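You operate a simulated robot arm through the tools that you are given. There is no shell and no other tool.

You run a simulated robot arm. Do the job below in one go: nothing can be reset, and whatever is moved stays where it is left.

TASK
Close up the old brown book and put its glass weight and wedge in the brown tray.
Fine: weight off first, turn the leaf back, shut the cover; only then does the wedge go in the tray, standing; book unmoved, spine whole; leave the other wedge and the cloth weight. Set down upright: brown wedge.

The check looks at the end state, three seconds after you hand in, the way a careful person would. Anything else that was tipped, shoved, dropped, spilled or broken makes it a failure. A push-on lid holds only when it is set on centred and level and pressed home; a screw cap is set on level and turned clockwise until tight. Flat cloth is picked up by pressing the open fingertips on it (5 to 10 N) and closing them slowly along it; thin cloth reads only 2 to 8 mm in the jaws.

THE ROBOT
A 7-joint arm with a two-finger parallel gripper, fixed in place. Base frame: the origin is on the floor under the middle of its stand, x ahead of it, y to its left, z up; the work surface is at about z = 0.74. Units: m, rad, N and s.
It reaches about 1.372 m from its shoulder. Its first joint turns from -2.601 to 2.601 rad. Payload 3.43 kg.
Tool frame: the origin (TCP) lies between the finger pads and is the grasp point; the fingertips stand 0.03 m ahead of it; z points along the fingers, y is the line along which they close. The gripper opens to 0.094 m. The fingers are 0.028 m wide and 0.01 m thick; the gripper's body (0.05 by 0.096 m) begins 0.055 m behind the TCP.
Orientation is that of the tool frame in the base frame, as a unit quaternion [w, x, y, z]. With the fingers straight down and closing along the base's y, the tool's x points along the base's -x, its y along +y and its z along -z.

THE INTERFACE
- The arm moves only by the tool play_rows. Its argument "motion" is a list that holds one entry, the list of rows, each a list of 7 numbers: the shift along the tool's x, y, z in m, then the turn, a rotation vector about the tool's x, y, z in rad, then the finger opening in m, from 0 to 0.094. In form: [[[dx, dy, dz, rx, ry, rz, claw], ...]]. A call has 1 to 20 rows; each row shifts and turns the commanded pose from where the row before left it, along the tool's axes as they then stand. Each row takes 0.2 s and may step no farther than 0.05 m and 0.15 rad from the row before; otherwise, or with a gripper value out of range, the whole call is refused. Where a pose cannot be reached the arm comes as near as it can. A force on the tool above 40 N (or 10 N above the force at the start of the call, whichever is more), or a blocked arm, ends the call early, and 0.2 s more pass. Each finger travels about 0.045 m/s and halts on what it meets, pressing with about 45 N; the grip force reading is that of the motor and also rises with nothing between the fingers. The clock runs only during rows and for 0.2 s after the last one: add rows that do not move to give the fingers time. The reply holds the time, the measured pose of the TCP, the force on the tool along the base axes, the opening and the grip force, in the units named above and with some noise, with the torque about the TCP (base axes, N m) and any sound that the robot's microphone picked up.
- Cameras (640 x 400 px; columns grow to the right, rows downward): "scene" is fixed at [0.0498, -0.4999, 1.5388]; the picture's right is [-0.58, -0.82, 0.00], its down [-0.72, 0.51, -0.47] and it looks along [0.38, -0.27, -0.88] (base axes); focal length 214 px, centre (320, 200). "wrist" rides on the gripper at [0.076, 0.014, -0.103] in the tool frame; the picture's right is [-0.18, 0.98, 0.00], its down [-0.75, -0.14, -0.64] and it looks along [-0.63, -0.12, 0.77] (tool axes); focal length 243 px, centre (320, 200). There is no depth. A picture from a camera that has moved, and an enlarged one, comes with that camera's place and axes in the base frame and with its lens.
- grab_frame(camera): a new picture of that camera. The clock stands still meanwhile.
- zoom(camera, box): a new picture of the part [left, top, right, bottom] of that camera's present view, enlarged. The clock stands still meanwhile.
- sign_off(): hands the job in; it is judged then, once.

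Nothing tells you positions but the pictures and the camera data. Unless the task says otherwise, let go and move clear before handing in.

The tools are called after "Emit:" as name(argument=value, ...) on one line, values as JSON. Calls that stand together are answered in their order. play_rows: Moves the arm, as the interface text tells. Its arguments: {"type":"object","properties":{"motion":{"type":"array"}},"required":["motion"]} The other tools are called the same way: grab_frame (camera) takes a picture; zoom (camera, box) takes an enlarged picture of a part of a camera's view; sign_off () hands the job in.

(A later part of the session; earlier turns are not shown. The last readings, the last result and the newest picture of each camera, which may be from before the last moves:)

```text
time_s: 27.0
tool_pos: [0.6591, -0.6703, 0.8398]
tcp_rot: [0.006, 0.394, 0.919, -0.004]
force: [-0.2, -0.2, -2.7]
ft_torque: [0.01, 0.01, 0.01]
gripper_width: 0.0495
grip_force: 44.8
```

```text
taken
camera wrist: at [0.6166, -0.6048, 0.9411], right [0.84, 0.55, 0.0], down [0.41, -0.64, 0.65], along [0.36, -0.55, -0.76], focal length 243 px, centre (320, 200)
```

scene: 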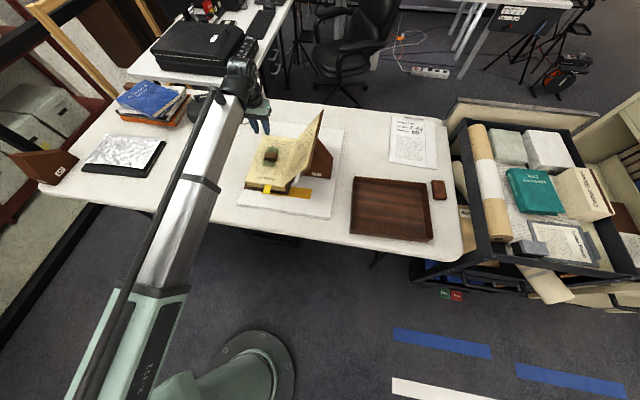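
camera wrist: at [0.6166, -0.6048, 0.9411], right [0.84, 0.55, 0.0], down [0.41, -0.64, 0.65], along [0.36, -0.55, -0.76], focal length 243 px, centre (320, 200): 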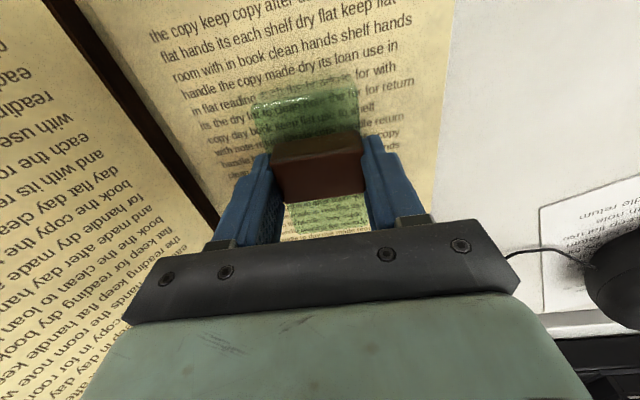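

The weight is held firmly and weighs about 0.27 kg. I'll keep lifting.

Emit:
play_rows(motion=[[[0, 0, -0.008, 0, 0, 0, 0.03], [0, 0, -0.015, 0, 0, 0, 0.03], [0, 0, -0.02, 0, 0, 0, 0.03], [0, 0, -0.025, 0, 0, 0, 0.03], [0, 0, -0.025, 0, 0, 0, 0.03], [0, 0, -0.025, 0, 0, 0, 0.03], [0, 0, -0.015, 0, 0, 0, 0.03], [0, 0, -0.008, 0, 0, 0, 0.03], [0, 0, 0, 0, 0, 0, 0.03]]])

Emit:
grab_frame(camera="wrist")

Emit:
grab_frame(camera="scene")

```text
time_s: 29.0
tool_pos: [0.6581, -0.669, 0.9798]
tcp_rot: [0.007, 0.394, 0.919, -0.004]
force: [1.1, 0.6, -2.9]
ft_torque: [0.01, 0.0, -0.01]
gripper_width: 0.0496
grip_force: 45.2
```

```text
taken
camera wrist: at [0.6153, -0.6023, 1.0814], right [0.84, 0.55, 0.0], down [0.41, -0.64, 0.65], along [0.36, -0.55, -0.76], focal length 243 px, centre (320, 200)
```

wrist: 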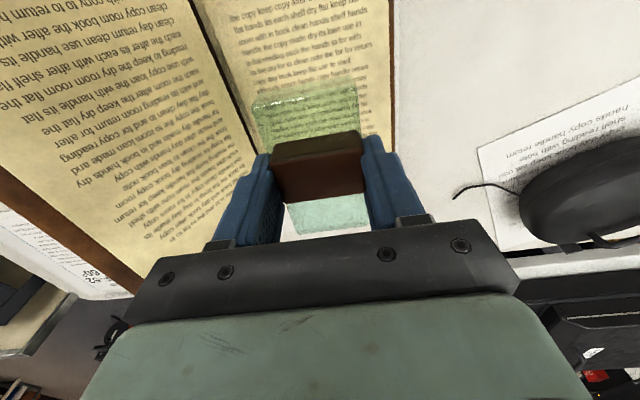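

```text
taken
```

scene: 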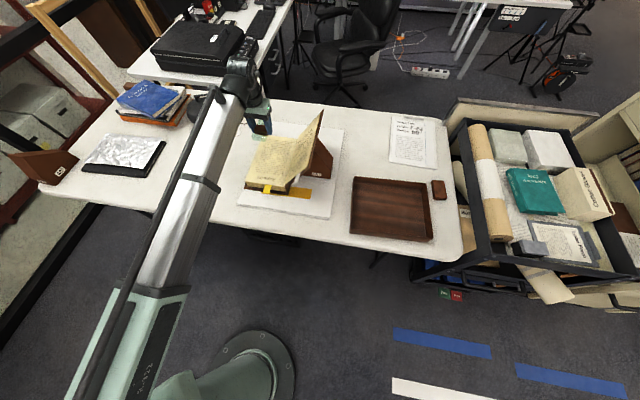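

Emit:
play_rows(motion=[[[0.02, 0, 0, 0, 0, 0, 0.03], [0.035, 0, 0, 0, 0, 0, 0.03], [0.04, 0, 0, 0, 0, 0, 0.03], [0.04, 0, 0, 0, 0, 0, 0.03], [0.04, 0, 0, 0, 0, 0, 0.03], [0.04, 0, 0, 0, 0, 0, 0.03], [0.035, 0, 0, 0, 0, 0, 0.03], [0.02, 0, 0, 0, 0, 0, 0.03], [0, 0, 0, 0, 0, 0, 0.03]]])

Emit:
grab_frame(camera="scene")

```text
time_s: 31.0
tool_pos: [0.4709, -0.4774, 0.9797]
tcp_rot: [0.007, 0.394, 0.919, -0.004]
force: [-0.1, 0.1, -2.9]
ft_torque: [0.03, -0.02, -0.05]
gripper_width: 0.0493
grip_force: 45.1
```

```text
taken
```

scene: 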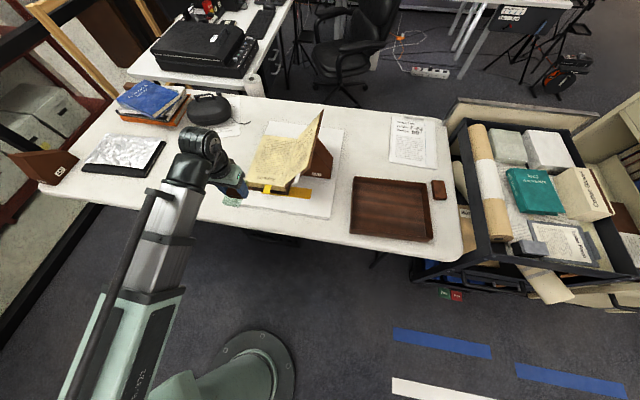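

Emit:
play_rows(motion=[[[0, -0.02, 0, 0, 0, 0, 0.03], [0, -0.035, 0, 0, 0, 0, 0.03], [0, -0.04, 0, 0, 0, 0, 0.03], [0, -0.04, 0, 0, 0, 0, 0.03], [0, -0.04, 0, 0, 0, 0, 0.03], [0, -0.04, 0, 0, 0, 0, 0.03], [0, -0.04, 0, 0, 0, 0, 0.03], [0, -0.04, 0, 0, 0, 0, 0.03], [0, -0.04, 0, 0, 0, 0, 0.03], [0, -0.04, 0, 0, 0, 0, 0.03], [0, -0.04, 0, 0, 0, 0, 0.03], [0, -0.035, 0, 0, 0, 0, 0.03], [0, -0.02, 0, 0, 0, 0, 0.03], [0, 0, 0, 0, 0, 0, 0.03]]])

Emit:
grab_frame(camera="scene")

Emit:
grab_frame(camera="wrist")

```text
time_s: 34.0
tool_pos: [0.1323, -0.7955, 0.9781]
tcp_rot: [0.006, 0.394, 0.919, -0.004]
force: [-0.9, -0.7, -2.1]
ft_torque: [-0.01, -0.02, 0.01]
gripper_width: 0.0496
grip_force: 45.3
```

```text
taken
```

scene: 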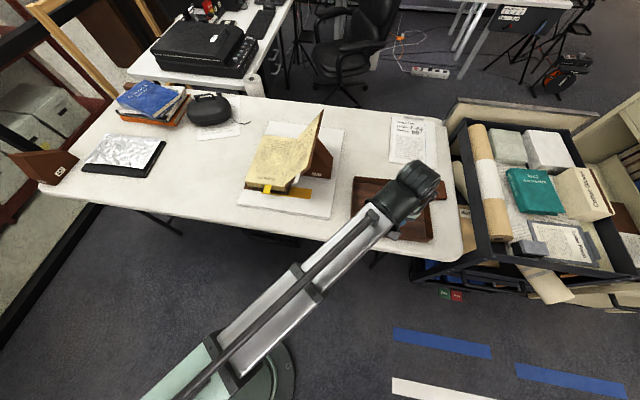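

```text
taken
camera wrist: at [0.089, -0.7287, 1.079], right [0.84, 0.55, 0.0], down [0.41, -0.64, 0.65], along [0.36, -0.55, -0.76], focal length 243 px, centre (320, 200)
```

wrist: 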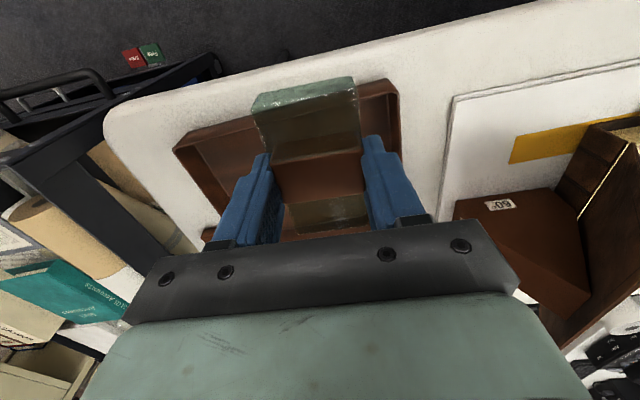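

Emit:
play_rows(motion=[[[-0.02, -0.015, 0, 0, 0, 0, 0.03], [-0.03, -0.0225, 0, 0, 0, 0, 0.03], [-0.035, -0.0265, 0, 0, 0, 0, 0.03], [-0.035, -0.0265, 0, 0, 0, 0, 0.03], [-0.035, -0.0265, 0, 0, 0, 0, 0.03], [-0.02, -0.015, 0, 0, 0, 0, 0.03], [-0.0125, -0.0092, 0, 0, 0, 0, 0.03], [0, 0, 0, 0, 0, 0, 0.03]]])

Emit:
grab_frame(camera="wrist")

Emit:
zoom(camera="scene", box=[320, 130, 480, 260])

```text
time_s: 35.8
tool_pos: [0.1579, -1.0319, 0.98]
tcp_rot: [0.006, 0.394, 0.919, -0.003]
force: [0.7, 0.9, -2.0]
ft_torque: [0.01, 0.04, 0.0]
gripper_width: 0.0493
grip_force: 44.9
```

```text
taken
camera wrist: at [0.1162, -0.9656, 1.0815], right [0.84, 0.55, 0.0], down [0.41, -0.64, 0.65], along [0.36, -0.55, -0.76], focal length 243 px, centre (320, 200)
```

wrist: 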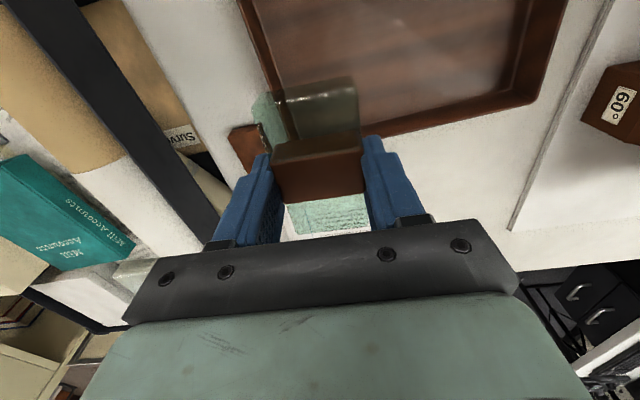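

```text
3.08 times, centred on (400, 195) of scene
camera zoom: at [0.0498, -0.4999, 1.5388], right [-0.58, -0.82, 0.0], down [-0.72, 0.51, -0.47], along [0.38, -0.27, -0.88], focal length 660 px, centre (74, 215)
```

zoom: 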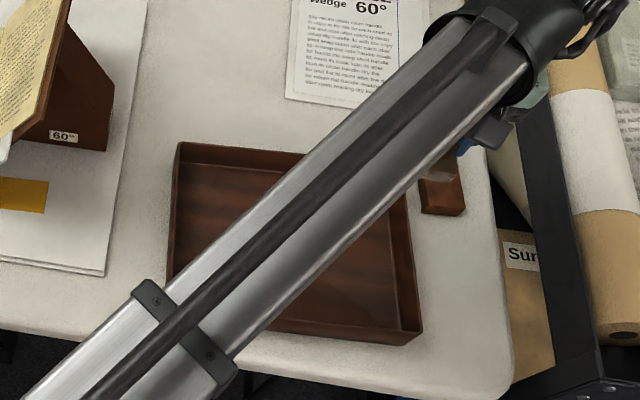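

Emit:
play_rows(motion=[[[0, 0, 0.02, 0, 0, 0, 0.03], [0, 0, 0.035, 0, 0, 0, 0.03], [0, 0, 0.04, 0, 0, 0, 0.03], [0, 0, 0.04, 0, 0, 0, 0.03], [0, 0, 0.03, 0, 0, 0, 0.03], [0, 0, 0.015, 0, 0, 0, 0.03], [0, 0, 0, 0, 0, 0, 0.03]]])

Emit:
grab_frame(camera="wrist")

```text
time_s: 37.4
tool_pos: [0.1632, -1.0335, 0.8014]
tcp_rot: [0.007, 0.394, 0.919, -0.004]
force: [-0.4, -0.8, -1.9]
ft_torque: [-0.03, 0.01, 0.02]
gripper_width: 0.0494
grip_force: 44.9
```

```text
taken
camera wrist: at [0.1192, -0.9671, 0.9031], right [0.84, 0.55, 0.0], down [0.41, -0.63, 0.65], along [0.36, -0.55, -0.76], focal length 243 px, centre (320, 200)
```

wrist: 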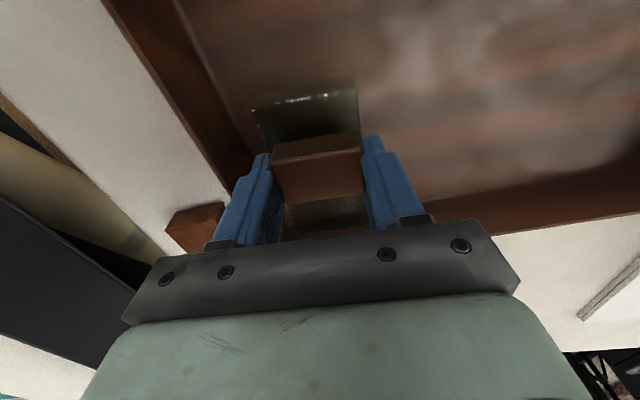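

Emit:
play_rows(motion=[[[0, 0, 0.006, 0, 0, 0, 0.03], [0, 0, 0.005, 0, 0, 0, 0.03], [0, 0, 0.004, 0, 0, 0, 0.03], [0, 0, 0, 0, 0, 0, 0.03]]])

```text
time_s: 38.4
tool_pos: [0.1616, -1.0333, 0.7863]
tcp_rot: [0.006, 0.394, 0.919, -0.004]
force: [0.6, 0.7, -2.1]
ft_torque: [0.01, 0.02, 0.03]
gripper_width: 0.0492
grip_force: 44.8
```

Emit:
play_rows(motion=[[[0, 0, 0.003, 0, 0, 0, 0.03], [0, 0, 0.002, 0, 0, 0, 0.03], [0, 0, 0, 0, 0, 0, 0.03]]])

```text
time_s: 39.2
tool_pos: [0.1619, -1.0311, 0.7817]
tcp_rot: [0.006, 0.393, 0.919, -0.003]
force: [-0.2, 0.4, -1.9]
ft_torque: [0.01, -0.01, 0.02]
gripper_width: 0.0494
grip_force: 45.2
```

Emit:
play_rows(motion=[[[0, 0, 0.002, 0, 0, 0, 0.03], [0, 0, 0.002, 0, 0, 0, 0.03], [0, 0, 0, 0, 0, 0, 0.03]]])

```text
time_s: 40.0
tool_pos: [0.1614, -1.0329, 0.7772]
tcp_rot: [0.006, 0.393, 0.919, -0.003]
force: [0.4, 0.0, -2.1]
ft_torque: [-0.02, 0.01, 0.01]
gripper_width: 0.0494
grip_force: 44.8
```

Emit:
play_rows(motion=[[[0, 0, 0.0015, 0, 0, 0, 0.03], [0, 0, 0.0015, 0, 0, 0, 0.03], [0, 0, 0, 0, 0, 0, 0.03]]])

```text
time_s: 40.8
tool_pos: [0.1613, -1.0335, 0.7739]
tcp_rot: [0.006, 0.394, 0.919, -0.004]
force: [0.1, 0.7, -2.1]
ft_torque: [0.01, -0.02, -0.01]
gripper_width: 0.0494
grip_force: 44.8
```

Emit:
play_rows(motion=[[[0, 0, 0.0015, 0, 0, 0, 0.03], [0, 0, 0, 0, 0, 0, 0.03]]])

Emit:
grab_frame(camera="wrist")

```text
time_s: 41.4
tool_pos: [0.1599, -1.0328, 0.7735]
tcp_rot: [0.007, 0.394, 0.919, -0.005]
force: [-0.3, -1.1, 17.4]
ft_torque: [0.73, 0.03, -0.02]
gripper_width: 0.0495
grip_force: 45.1
```

```text
taken
camera wrist: at [0.1185, -0.9672, 0.8755], right [0.84, 0.55, 0.0], down [0.41, -0.63, 0.65], along [0.36, -0.55, -0.76], focal length 243 px, centre (320, 200)
```

wrist: 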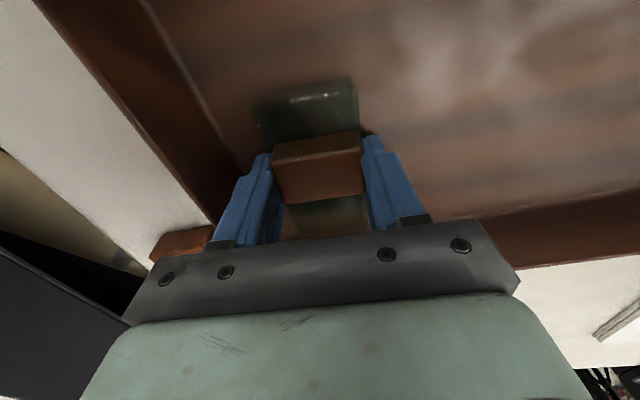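

The weight has touched the tray floor. I'll ease off a little, open the fingers partway and lift clear.

Emit:
play_rows(motion=[[[0, 0, -0.0008, 0, 0, 0, 0.045], [0, 0, 0, 0, 0, 0, 0.05], [0, 0, 0, 0, 0, 0, 0.056], [0, 0, 0, 0, 0, 0, 0.062], [0, 0, 0, 0, 0, 0, 0.068], [0, 0, 0, 0, 0, 0, 0.068], [0, 0, -0.015, 0, 0, 0, 0.068], [0, 0, -0.025, 0, 0, 0, 0.068], [0, 0, -0.04, 0, 0, 0, 0.068], [0, 0, -0.04, 0, 0, 0, 0.068], [0, 0, -0.04, 0, 0, 0, 0.068], [0, 0, -0.03, 0, 0, 0, 0.068], [0, 0, -0.015, 0, 0, 0, 0.068], [0, 0, 0, 0, 0, 0, 0.068]]])

Emit:
grab_frame(camera="wrist")

Emit:
grab_frame(camera="scene")

```text
time_s: 44.4
tool_pos: [0.1591, -1.0331, 0.9777]
tcp_rot: [0.007, 0.394, 0.919, -0.004]
force: [-0.6, -0.1, 0.6]
ft_torque: [0.0, 0.0, 0.02]
gripper_width: 0.0681
grip_force: 0.0
```

```text
taken
camera wrist: at [0.1161, -0.9666, 1.0794], right [0.84, 0.55, 0.0], down [0.41, -0.64, 0.65], along [0.36, -0.55, -0.76], focal length 243 px, centre (320, 200)
```

wrist: 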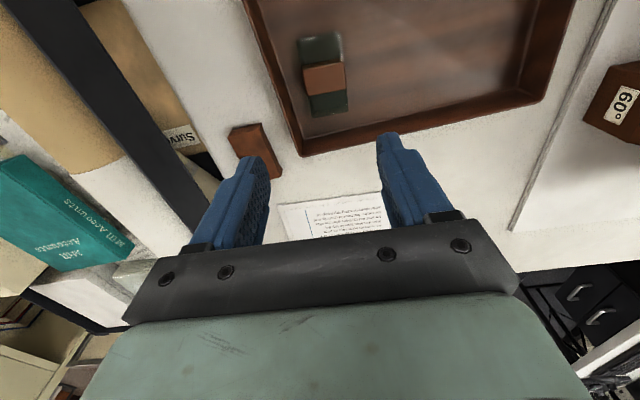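

```text
taken
```

scene: 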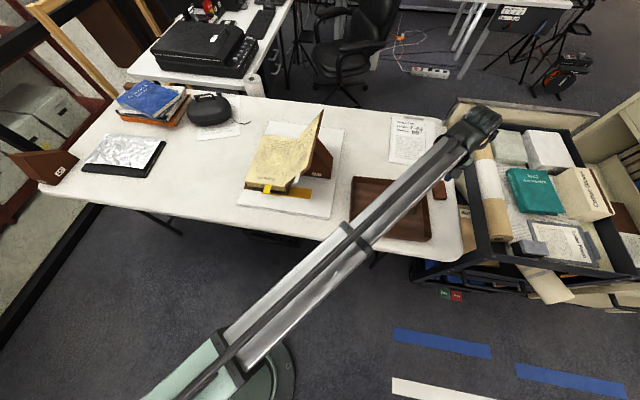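

The glass weight is standing in the tray. Next I'll go back to the foot of the book and look closely at the leaf's tab before turning the leaf.

Emit:
play_rows(motion=[[[0.02, 0, 0, 0, 0, 0, 0.068], [0.035, 0, 0, 0, 0, 0, 0.068], [0.04, 0, 0, 0, 0, 0, 0.06], [0.04, 0, 0, 0, 0, 0, 0.06], [0.03, 0.01, 0, 0, 0, 0, 0.06], [0.015, 0.03, 0, 0, 0, 0, 0.06], [0, 0.04, 0, 0, 0, 0, 0.06], [0, 0.045, 0, 0, 0, 0, 0.06], [0, 0.045, 0, 0, 0, 0, 0.06], [0, 0.045, 0, 0, 0, 0, 0.06], [0, 0.045, 0, 0, 0, 0, 0.06], [0, 0.045, 0, 0, 0, 0, 0.06], [0, 0.045, 0, 0, 0, 0, 0.06], [0, 0.04, 0, 0, 0, 0, 0.06], [0, 0.03, 0, 0, 0, 0, 0.06], [0, 0.02, 0, 0, 0, 0, 0.06], [0, 0, 0, 0, 0, 0, 0.06]]])

Emit:
grab_frame(camera="wrist")

Emit:
grab_frame(camera="scene")

```text
time_s: 48.0
tool_pos: [0.3526, -0.5961, 0.9736]
tcp_rot: [0.006, 0.394, 0.919, -0.003]
force: [-0.9, 0.2, 0.4]
ft_torque: [-0.03, 0.0, -0.01]
gripper_width: 0.0601
grip_force: 0.2
```

```text
taken
camera wrist: at [0.3099, -0.5299, 1.0744], right [0.84, 0.54, 0.0], down [0.41, -0.64, 0.65], along [0.36, -0.55, -0.76], focal length 243 px, centre (320, 200)
```

wrist: 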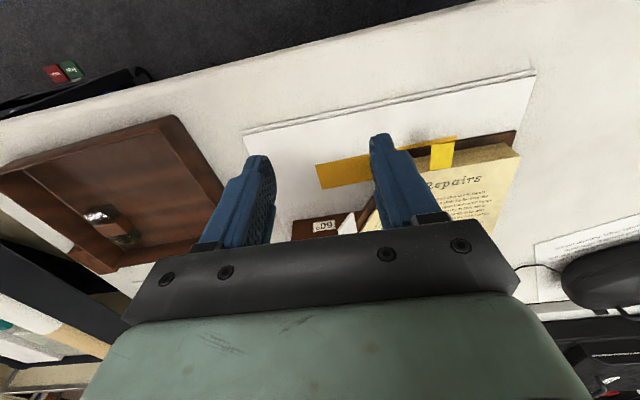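

```text
taken
```

scene: 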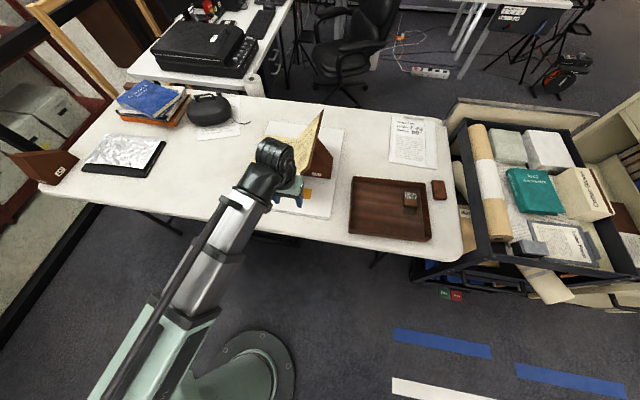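

Emit:
play_rows(motion=[[[0, 0.005, 0, 0, 0, -0.03, 0.06], [0, 0, 0.03, 0, 0, 0, 0.05], [0, 0, 0.03, 0, 0, 0, 0.05], [0, 0, 0.029, 0, 0, 0, 0.05], [0, 0, 0, 0, -0.06, 0, 0.05], [0, 0, 0, 0, -0.06, 0, 0.05], [0, 0, 0, 0, -0.055, 0, 0.05], [0, 0, 0, 0, 0, 0, 0.05]]])

Emit:
grab_frame(camera="wrist")

Emit:
zoom(camera="scene", box=[240, 120, 350, 210])

```text
time_s: 49.8
tool_pos: [0.3588, -0.5945, 0.8865]
tcp_rot: [0.087, 0.378, 0.921, -0.036]
force: [-0.6, -0.3, -0.9]
ft_torque: [0.0, 0.02, -0.03]
gripper_width: 0.0502
grip_force: 0.1
```

```text
taken
camera wrist: at [0.302, -0.5181, 0.972], right [0.82, 0.57, 0.03], down [0.34, -0.53, 0.77], along [0.46, -0.62, -0.63], focal length 243 px, centre (320, 200)
```

wrist: 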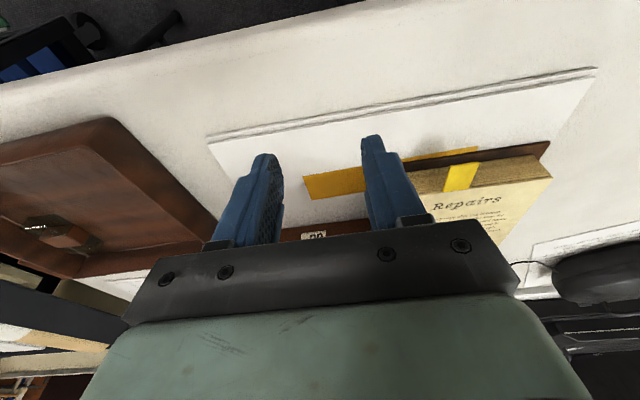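

```text
4.44 times, centred on (295, 165) of scene
camera zoom: at [0.0498, -0.4999, 1.5388], right [-0.58, -0.82, 0.0], down [-0.72, 0.51, -0.47], along [0.38, -0.27, -0.88], focal length 953 px, centre (431, 356)
```

zoom: 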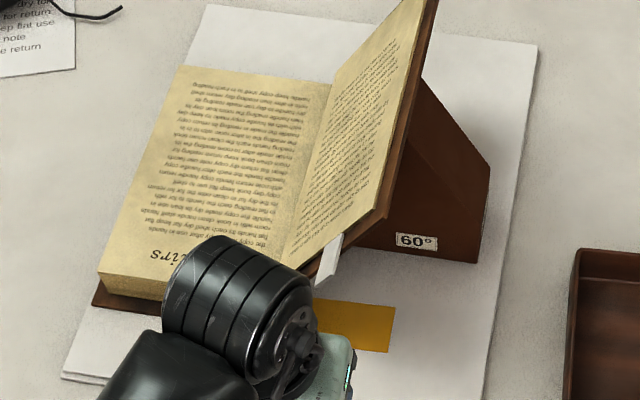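

Emit:
zoom(camera="scene", box=[280, 150, 320, 186])

```text
11.11 times, centred on (300, 168) of scene
camera zoom: at [0.0498, -0.4999, 1.5388], right [-0.58, -0.82, 0.0], down [-0.72, 0.51, -0.47], along [0.38, -0.27, -0.88], focal length 2383 px, centre (542, 556)
```

zoom: 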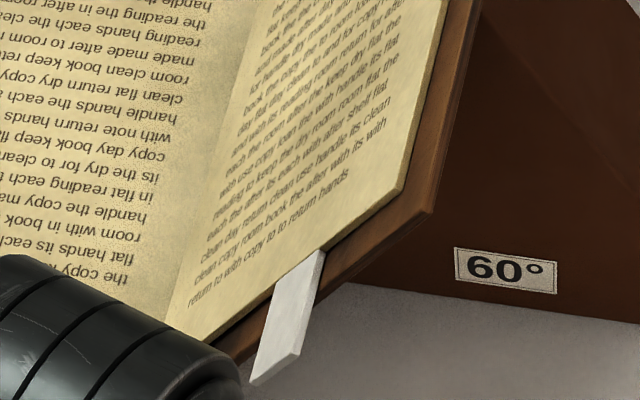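

The leaf tab lies at F≈0.771–0.802 (book axis), between L=-0.158 and -0.177, clear of the cover's foot. I'll slide the open fingers around it without closing them.

Emit:
play_rows(motion=[[[-0.02, 0, 0.0042, 0, 0, 0, 0.05], [-0.03, 0, 0.0063, 0, 0, 0, 0.05], [-0.025, 0, 0.0053, 0, 0, 0, 0.05], [-0.015, 0, 0.0032, 0, 0, 0, 0.05], [-0.01, -0.001, 0.0021, 0, 0, 0, 0.05], [0, 0, 0, 0, 0, 0, 0.05]]])

Emit:
grab_frame(camera="wrist")

Emit:
zoom(camera="scene", box=[240, 120, 350, 210])

```text
time_s: 51.2
tool_pos: [0.4288, -0.6697, 0.8824]
tcp_rot: [0.087, 0.378, 0.921, -0.037]
force: [-0.2, -0.2, 0.4]
ft_torque: [-0.03, 0.01, -0.04]
gripper_width: 0.0498
grip_force: 0.0
```

```text
taken
camera wrist: at [0.3717, -0.5923, 0.9691], right [0.82, 0.57, 0.03], down [0.34, -0.53, 0.77], along [0.46, -0.62, -0.63], focal length 243 px, centre (320, 200)
```

wrist: 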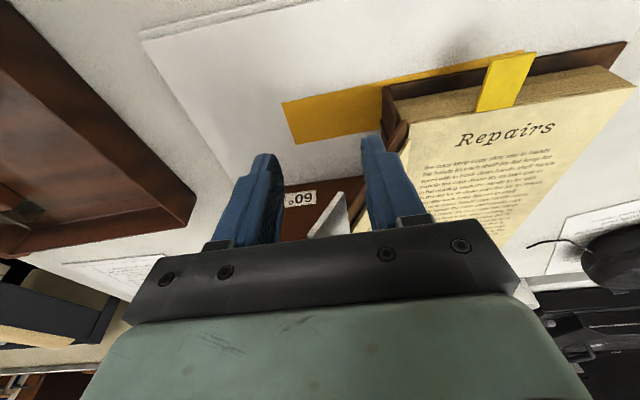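

```text
4.44 times, centred on (295, 165) of scene
camera zoom: at [0.0498, -0.4999, 1.5388], right [-0.58, -0.82, 0.0], down [-0.72, 0.51, -0.47], along [0.38, -0.27, -0.88], focal length 953 px, centre (431, 356)
```

zoom: 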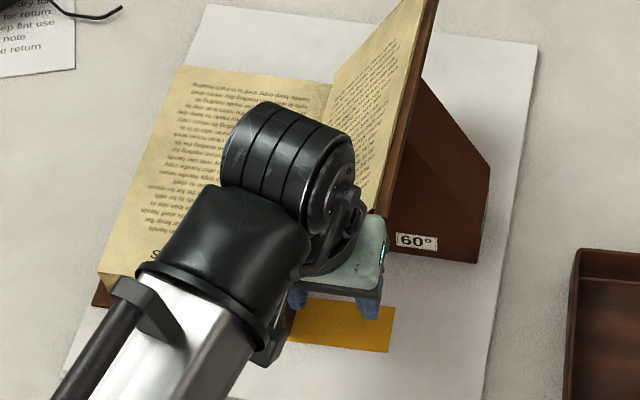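

Emit:
zoom(camera="wrist", box=[220, 110, 460, 260])

```text
2.67 times, centred on (340, 185) of wrist
camera zoom: at [0.3717, -0.5923, 0.9691], right [0.82, 0.57, 0.03], down [0.34, -0.53, 0.77], along [0.46, -0.62, -0.63], focal length 647 px, centre (267, 240)
```

zoom: 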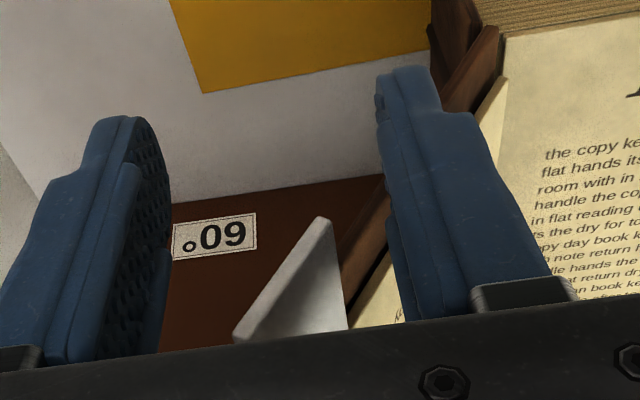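

The tab is between the open fingers. I'll sweep left along the leaf's arc, lifting as it comes upright.

Emit:
play_rows(motion=[[[-0.0005, 0.01, -0.0028, 0, 0, 0, 0.05], [-0.0005, 0.01, -0.0028, 0, 0, 0, 0.05], [-0.0006, 0.01, -0.003, 0, 0, 0, 0.05], [-0.0006, 0.01, -0.003, 0, 0, 0, 0.05], [-0.0005, 0.009, -0.0025, 0, 0, 0, 0.05], [-0.0005, 0.009, -0.0025, 0, 0, 0, 0.05], [0, 0, 0, 0, 0, 0, 0.05]]])

Emit:
grab_frame(camera="wrist")

Emit:
zoom(camera="scene", box=[240, 100, 350, 200])

```text
time_s: 52.8
tool_pos: [0.4708, -0.6261, 0.8997]
tcp_rot: [0.088, 0.378, 0.921, -0.037]
force: [0.3, -0.2, 0.6]
ft_torque: [0.02, -0.02, 0.03]
gripper_width: 0.0501
grip_force: 0.0
```

```text
taken
camera wrist: at [0.4141, -0.5503, 0.9867], right [0.82, 0.57, 0.03], down [0.34, -0.53, 0.77], along [0.46, -0.62, -0.63], focal length 243 px, centre (320, 200)
```

wrist: 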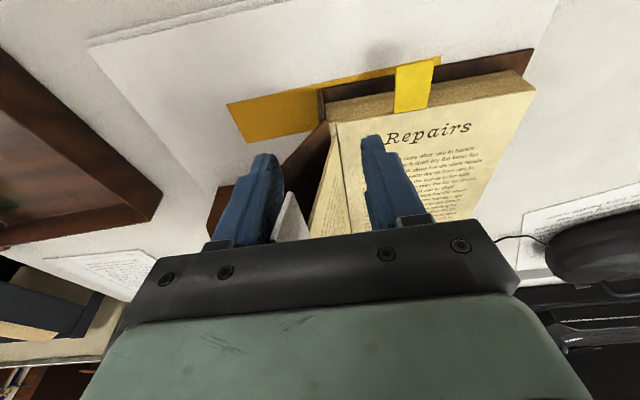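

```text
4.00 times, centred on (295, 150) of scene
camera zoom: at [0.0498, -0.4999, 1.5388], right [-0.58, -0.82, 0.0], down [-0.72, 0.51, -0.47], along [0.38, -0.27, -0.88], focal length 858 px, centre (420, 400)
```

zoom: 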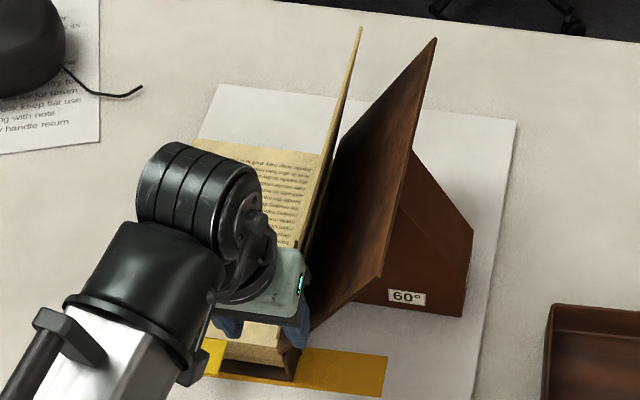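

Emit:
play_rows(motion=[[[-0.0004, 0.009, -0.002, 0, 0, 0, 0.05], [-0.0004, 0.009, -0.002, 0, 0, 0, 0.05], [-0.0002, 0.009, -0.001, 0, 0, 0, 0.05], [0, 0.008, 0, 0, 0, 0, 0.05], [0.0004, 0.008, 0.002, 0, 0, 0, 0.05], [0.0007, 0.008, 0.0039, 0, 0, 0, 0.05], [0.0015, 0.009, 0.0079, 0, 0, 0, 0.05], [0, 0, 0, 0, 0, 0, 0.05]]])

Emit:
grab_frame(camera="wrist")

Emit:
zoom(camera="scene", box=[240, 100, 350, 200])

```text
time_s: 54.6
tool_pos: [0.5127, -0.5832, 0.8903]
tcp_rot: [0.088, 0.378, 0.921, -0.036]
force: [0.4, -0.3, 0.3]
ft_torque: [0.0, 0.01, 0.0]
gripper_width: 0.0502
grip_force: 0.3
```

```text
taken
camera wrist: at [0.4561, -0.5066, 0.9766], right [0.82, 0.57, 0.03], down [0.34, -0.53, 0.77], along [0.46, -0.62, -0.63], focal length 243 px, centre (320, 200)
```

wrist: 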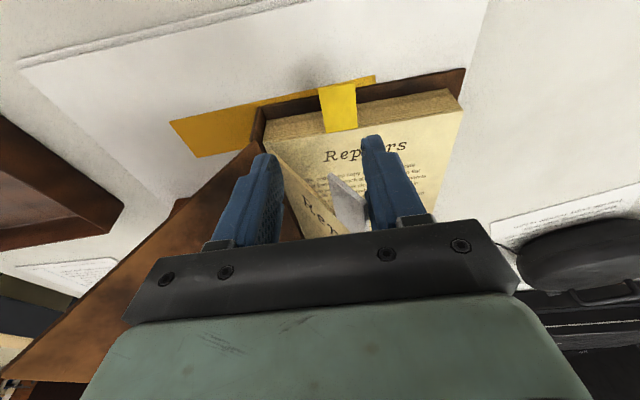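

```text
4.00 times, centred on (295, 150) of scene
camera zoom: at [0.0498, -0.4999, 1.5388], right [-0.58, -0.82, 0.0], down [-0.72, 0.51, -0.47], along [0.38, -0.27, -0.88], focal length 858 px, centre (420, 400)
```

zoom: 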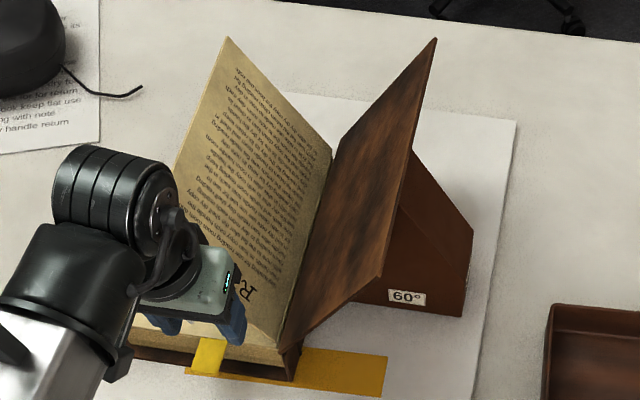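

Emit:
play_rows(motion=[[[0.0015, 0.008, 0.0079, 0, 0, 0, 0.05], [0.0017, 0.008, 0.0088, 0, 0, 0, 0.05], [0.0017, 0.008, 0.0088, 0, 0, 0, 0.05], [0.0017, 0.008, 0.0088, 0, 0, 0, 0.05], [0.0015, 0.007, 0.0079, 0, 0, 0, 0.05], [0.0008, 0.007, 0.0039, 0, 0, 0, 0.05], [0, 0, 0, 0, 0, 0, 0.05]]])

Emit:
grab_frame(camera="wrist")

Emit:
zoom(camera="scene", box=[240, 100, 350, 200])

```text
time_s: 56.2
tool_pos: [0.5454, -0.5493, 0.8444]
tcp_rot: [0.088, 0.378, 0.921, -0.037]
force: [0.0, -1.0, -0.3]
ft_torque: [0.0, 0.01, -0.04]
gripper_width: 0.0503
grip_force: 0.6
```

```text
taken
camera wrist: at [0.4891, -0.474, 0.9302], right [0.82, 0.57, 0.03], down [0.34, -0.53, 0.77], along [0.46, -0.62, -0.63], focal length 243 px, centre (320, 200)
```

wrist: 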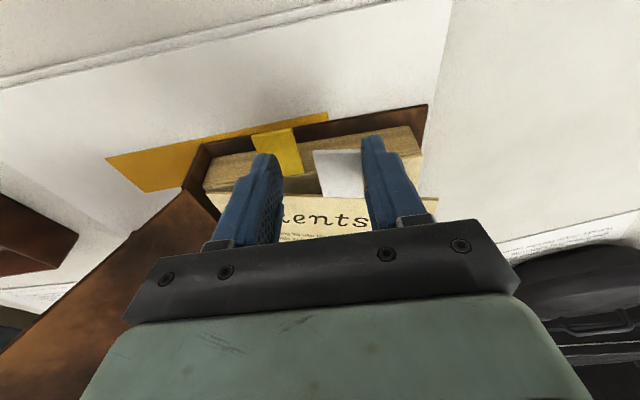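

```text
4.00 times, centred on (295, 150) of scene
camera zoom: at [0.0498, -0.4999, 1.5388], right [-0.58, -0.82, 0.0], down [-0.72, 0.51, -0.47], along [0.38, -0.27, -0.88], focal length 858 px, centre (420, 400)
```

zoom: 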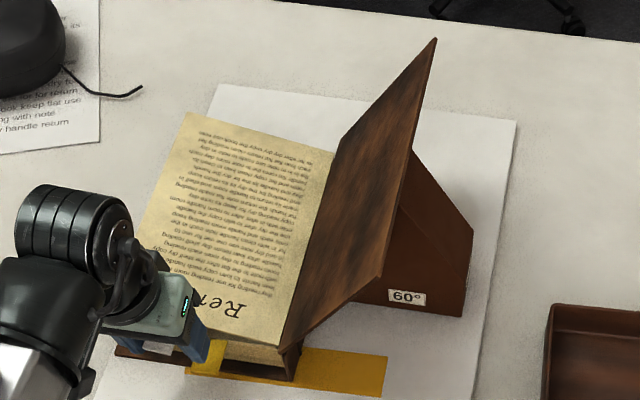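

Emit:
play_rows(motion=[[[0, 0.008, 0, 0, 0, 0, 0.05], [0, 0.008, 0, 0, 0, 0, 0.05], [0, 0.008, 0, 0, 0, 0, 0.05], [0, 0.006, 0, 0, 0, 0, 0.05], [0, 0, 0, 0, 0, 0, 0.05]]])

Emit:
grab_frame(camera="wrist")

Emit:
zoom(camera="scene", box=[240, 100, 350, 200])

```text
time_s: 57.4
tool_pos: [0.5669, -0.5293, 0.8438]
tcp_rot: [0.086, 0.378, 0.921, -0.037]
force: [0.3, -0.1, 0.3]
ft_torque: [0.05, 0.01, -0.02]
gripper_width: 0.05
grip_force: 0.0
```

```text
taken
camera wrist: at [0.5103, -0.4528, 0.9299], right [0.82, 0.57, 0.03], down [0.34, -0.53, 0.77], along [0.46, -0.62, -0.63], focal length 243 px, centre (320, 200)
```

wrist: 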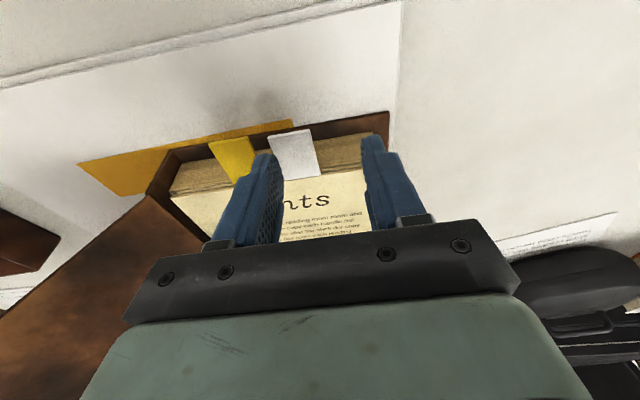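

```text
4.00 times, centred on (295, 150) of scene
camera zoom: at [0.0498, -0.4999, 1.5388], right [-0.58, -0.82, 0.0], down [-0.72, 0.51, -0.47], along [0.38, -0.27, -0.88], focal length 858 px, centre (420, 400)
```

zoom: 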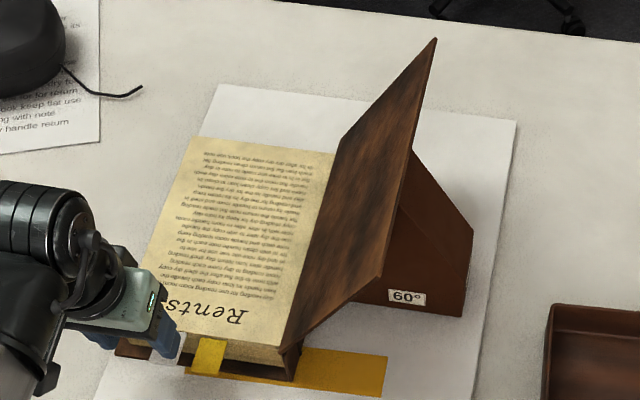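

The leaf is lying flat and the new page reads "Rents". Now I'll back away from the tab, level the gripper and move round to the cover's free edge.

Emit:
play_rows(motion=[[[0.0276, 0, -0.0154, 0, 0, 0, 0.05], [0.0276, 0, -0.0154, 0, 0, 0, 0.05], [0.0276, 0, -0.0154, 0, 0, 0, 0.05], [0.01, 0, -0.03, 0, 0.06, 0, 0.05], [0, 0, -0.03, 0, 0.06, 0, 0.06], [0, 0, -0.03, 0, 0.06, 0, 0.07], [0, 0, -0.02, 0, 0, 0, 0.07], [0, -0.03, 0, 0, 0, 0, 0.07], [0, -0.04, 0, 0, 0, 0, 0.07], [0, -0.045, 0, 0, 0, 0, 0.07], [0, -0.045, 0, 0, 0, 0, 0.07], [0, -0.04, 0, 0, 0, 0, 0.07], [0, -0.025, 0, 0, 0, 0, 0.07], [0, 0, 0, 0, 0, 0, 0.07]]])

Emit:
grab_frame(camera="wrist")

Emit:
zoom(camera="scene", box=[240, 90, 360, 200])

```text
time_s: 60.4
tool_pos: [0.3295, -0.61, 0.9814]
tcp_rot: [0.004, 0.38, 0.925, -0.002]
force: [0.4, 0.2, 0.1]
ft_torque: [0.02, 0.0, 0.02]
gripper_width: 0.07
grip_force: 0.0
```

```text
taken
camera wrist: at [0.2855, -0.5454, 1.0833], right [0.82, 0.57, 0.0], down [0.43, -0.62, 0.65], along [0.37, -0.53, -0.76], focal length 243 px, centre (320, 200)
```

wrist: 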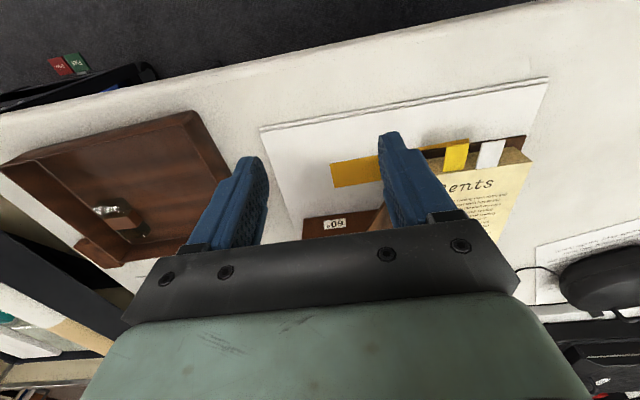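

```text
3.64 times, centred on (300, 145) of scene
camera zoom: at [0.0498, -0.4999, 1.5388], right [-0.58, -0.82, 0.0], down [-0.72, 0.51, -0.47], along [0.38, -0.27, -0.88], focal length 780 px, centre (393, 400)
```

zoom: 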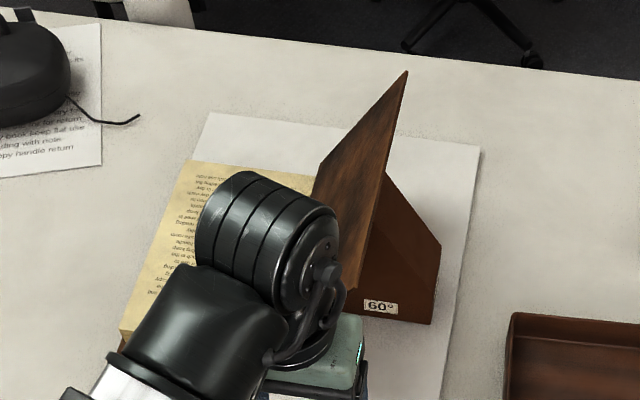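

Emit:
play_rows(motion=[[[-0.02, 0, -0.025, 0, 0, 0, 0.07], [-0.03, 0, -0.025, 0, 0, 0, 0.07], [-0.02, 0, 0, 0, 0, 0, 0.07], [0, 0, 0, 0, 0, 0, 0.07]]])

Emit:
grab_frame(camera="wrist")

Emit:
zoom(camera="wrist", box=[220, 90, 460, 250])

```text
time_s: 61.4
tool_pos: [0.3771, -0.6591, 1.033]
tcp_rot: [0.004, 0.38, 0.925, -0.002]
force: [0.0, -0.2, -0.1]
ft_torque: [0.0, 0.02, 0.01]
gripper_width: 0.0701
grip_force: 0.1
```

```text
taken
camera wrist: at [0.3332, -0.594, 1.1342], right [0.82, 0.57, 0.0], down [0.43, -0.62, 0.65], along [0.37, -0.53, -0.76], focal length 243 px, centre (320, 200)
```

wrist: 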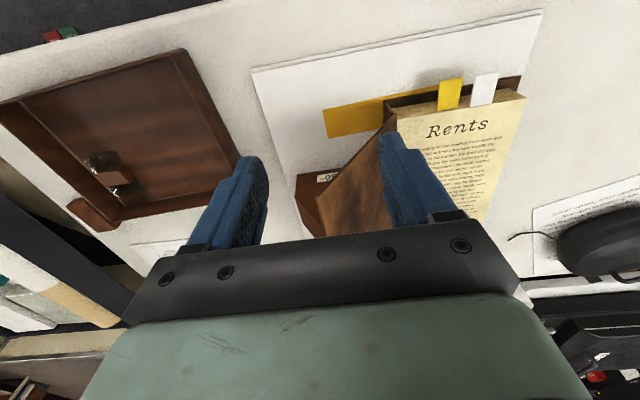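

```text
2.50 times, centred on (340, 170) of wrist
camera zoom: at [0.3332, -0.594, 1.1342], right [0.82, 0.57, 0.0], down [0.43, -0.62, 0.65], along [0.37, -0.53, -0.76], focal length 606 px, centre (270, 275)
```

zoom: 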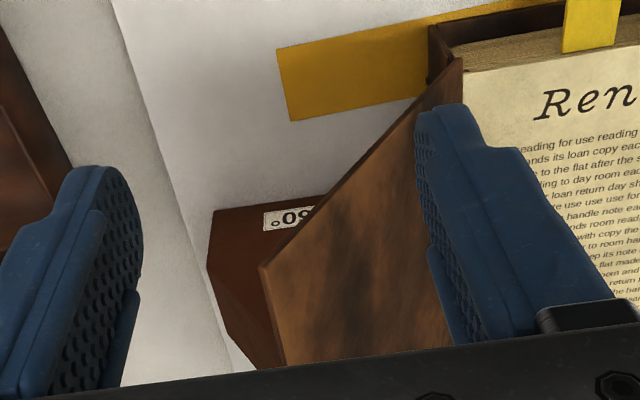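

The cover's near free corner is at F=0.802, L=-0.215, z=0.955. I'll go forward over the edge and lower the open fingers either side of it, near the foot and clear of the wedge.

Emit:
play_rows(motion=[[[-0.025, 0, 0, 0, 0, 0, 0.07], [-0.035, 0, 0, 0, 0, 0, 0.07], [-0.032, 0, 0, 0, 0, 0, 0.07], [-0.02, 0, 0, 0, 0, 0, 0.07], [0, 0, 0.02, 0, 0, 0, 0.07], [0, 0, 0.025, 0, 0, 0, 0.07], [0, 0, 0, 0, 0, 0, 0.07]]])

Emit:
grab_frame(camera="wrist")

Emit:
zoom(camera="scene", box=[240, 90, 360, 200])

```text
time_s: 63.0
tool_pos: [0.4598, -0.7387, 0.9892]
tcp_rot: [0.005, 0.379, 0.926, -0.003]
force: [0.0, -0.1, 0.0]
ft_torque: [0.01, -0.03, 0.01]
gripper_width: 0.0702
grip_force: 0.1
```

```text
taken
camera wrist: at [0.4155, -0.6732, 1.0904], right [0.82, 0.57, 0.0], down [0.43, -0.62, 0.65], along [0.37, -0.53, -0.76], focal length 243 px, centre (320, 200)
```

wrist: 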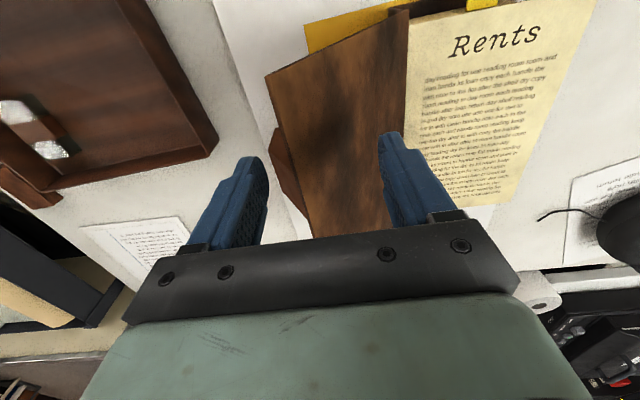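

```text
3.64 times, centred on (300, 145) of scene
camera zoom: at [0.0498, -0.4999, 1.5388], right [-0.58, -0.82, 0.0], down [-0.72, 0.51, -0.47], along [0.38, -0.27, -0.88], focal length 780 px, centre (393, 400)
```

zoom: 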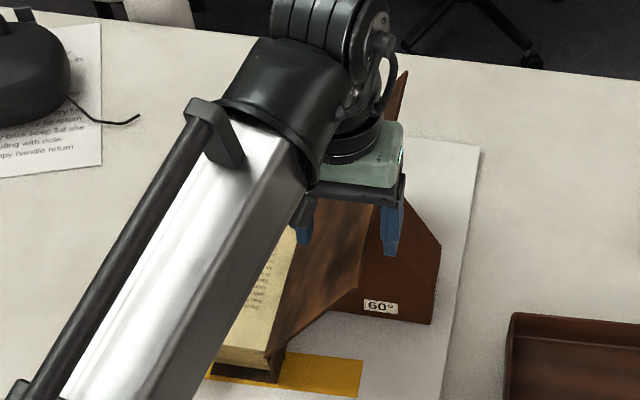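

Emit:
play_rows(motion=[[[0, -0.002, 0.015, 0, 0, 0, 0.07], [0, 0, 0.02, 0, 0, 0, 0.07], [0, 0, 0.015, 0, 0, 0, 0.07], [0, 0, 0, 0, 0, 0, 0.07]]])

Emit:
grab_frame(camera="wrist")

Emit:
zoom(camera="scene", box=[270, 110, 340, 180])

```text
time_s: 64.0
tool_pos: [0.4595, -0.7403, 0.9399]
tcp_rot: [0.003, 0.38, 0.925, -0.002]
force: [0.1, -0.7, 0.8]
ft_torque: [0.01, 0.0, 0.0]
gripper_width: 0.0702
grip_force: 0.0
```

```text
taken
camera wrist: at [0.4147, -0.6751, 1.0415], right [0.82, 0.57, 0.0], down [0.43, -0.62, 0.65], along [0.37, -0.53, -0.76], focal length 243 px, centre (320, 200)
```

wrist: 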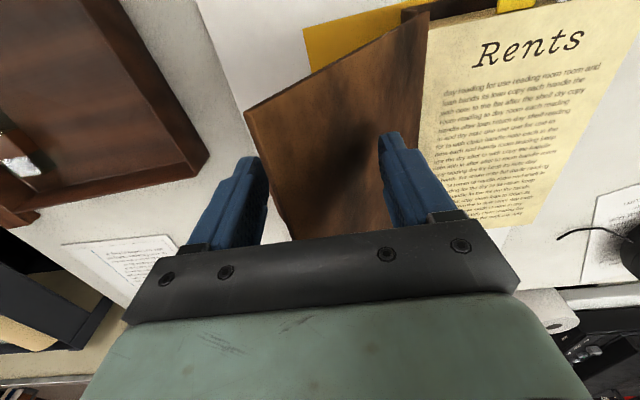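

```text
5.71 times, centred on (305, 145) of scene
camera zoom: at [0.0498, -0.4999, 1.5388], right [-0.58, -0.82, 0.0], down [-0.72, 0.51, -0.47], along [0.38, -0.27, -0.88], focal length 1226 px, centre (406, 514)
```

zoom: 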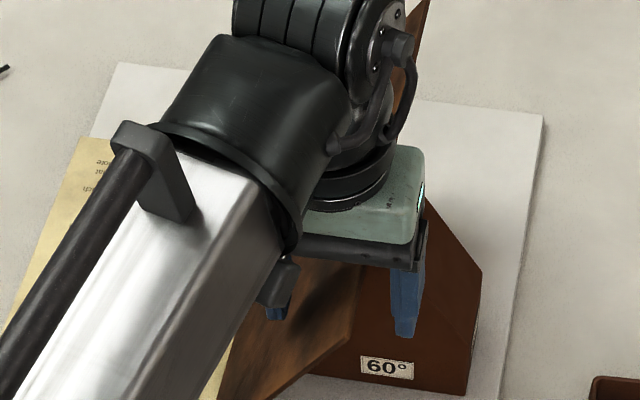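

Emit:
play_rows(motion=[[[0, 0.01, -0.003, 0, 0, 0, 0.07], [0, 0.01, -0.003, 0, 0, 0, 0.07], [0, 0.01, -0.003, 0, 0, 0, 0.07], [0, 0.01, -0.003, 0, 0, 0, 0.07], [0, 0.01, -0.003, 0, 0, 0, 0.07], [0, 0, 0, 0, 0, 0, 0.07]]])

Emit:
grab_frame(camera="wrist")

Emit:
zoom(camera="scene", box=[240, 90, 360, 200])

```text
time_s: 65.4
tool_pos: [0.4929, -0.7036, 0.9539]
tcp_rot: [0.004, 0.379, 0.925, -0.002]
force: [0.6, -0.4, 1.2]
ft_torque: [-0.04, -0.02, 0.01]
gripper_width: 0.0704
grip_force: 0.1
```

```text
taken
camera wrist: at [0.449, -0.6397, 1.0552], right [0.82, 0.57, 0.0], down [0.43, -0.62, 0.65], along [0.37, -0.53, -0.76], focal length 243 px, centre (320, 200)
```

wrist: 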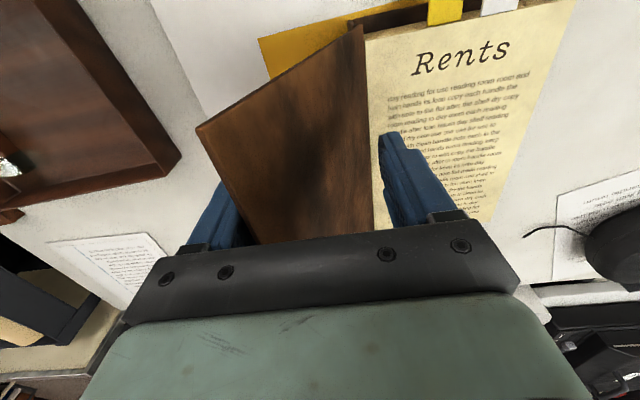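

```text
3.64 times, centred on (300, 145) of scene
camera zoom: at [0.0498, -0.4999, 1.5388], right [-0.58, -0.82, 0.0], down [-0.72, 0.51, -0.47], along [0.38, -0.27, -0.88], focal length 780 px, centre (393, 400)
```

zoom: 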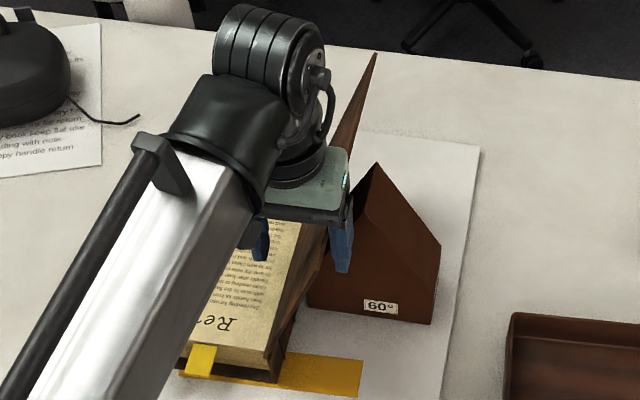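

Emit:
play_rows(motion=[[[0, 0.01, -0.003, 0, 0, 0, 0.07], [0, 0.01, -0.003, 0, 0, 0, 0.07], [0, 0.01, -0.003, 0, 0, 0, 0.07], [0, 0.01, -0.003, 0, 0, 0, 0.07], [0, 0, 0, 0, 0, 0, 0.06], [0, 0, 0, 0, 0, 0, 0.05], [0, 0, 0, 0, 0, 0, 0.045], [0, 0, 0, 0, 0, 0, 0.045]]])

Emit:
grab_frame(camera="wrist")

Emit:
zoom(camera="scene", box=[240, 90, 360, 200])

```text
time_s: 67.2
tool_pos: [0.5202, -0.6771, 0.9653]
tcp_rot: [0.004, 0.38, 0.925, -0.003]
force: [-0.3, 0.0, -0.1]
ft_torque: [0.04, 0.0, -0.02]
gripper_width: 0.0453
grip_force: 0.1
```

```text
taken
camera wrist: at [0.4761, -0.6114, 1.067], right [0.82, 0.57, 0.0], down [0.43, -0.62, 0.65], along [0.37, -0.53, -0.76], focal length 243 px, centre (320, 200)
```

wrist: 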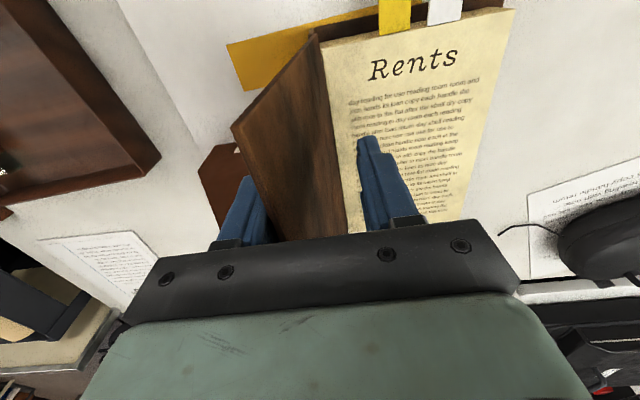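

```text
3.64 times, centred on (300, 145) of scene
camera zoom: at [0.0498, -0.4999, 1.5388], right [-0.58, -0.82, 0.0], down [-0.72, 0.51, -0.47], along [0.38, -0.27, -0.88], focal length 780 px, centre (393, 400)
```

zoom: 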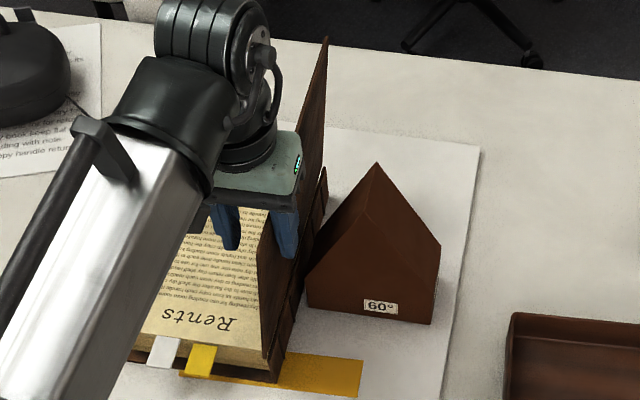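

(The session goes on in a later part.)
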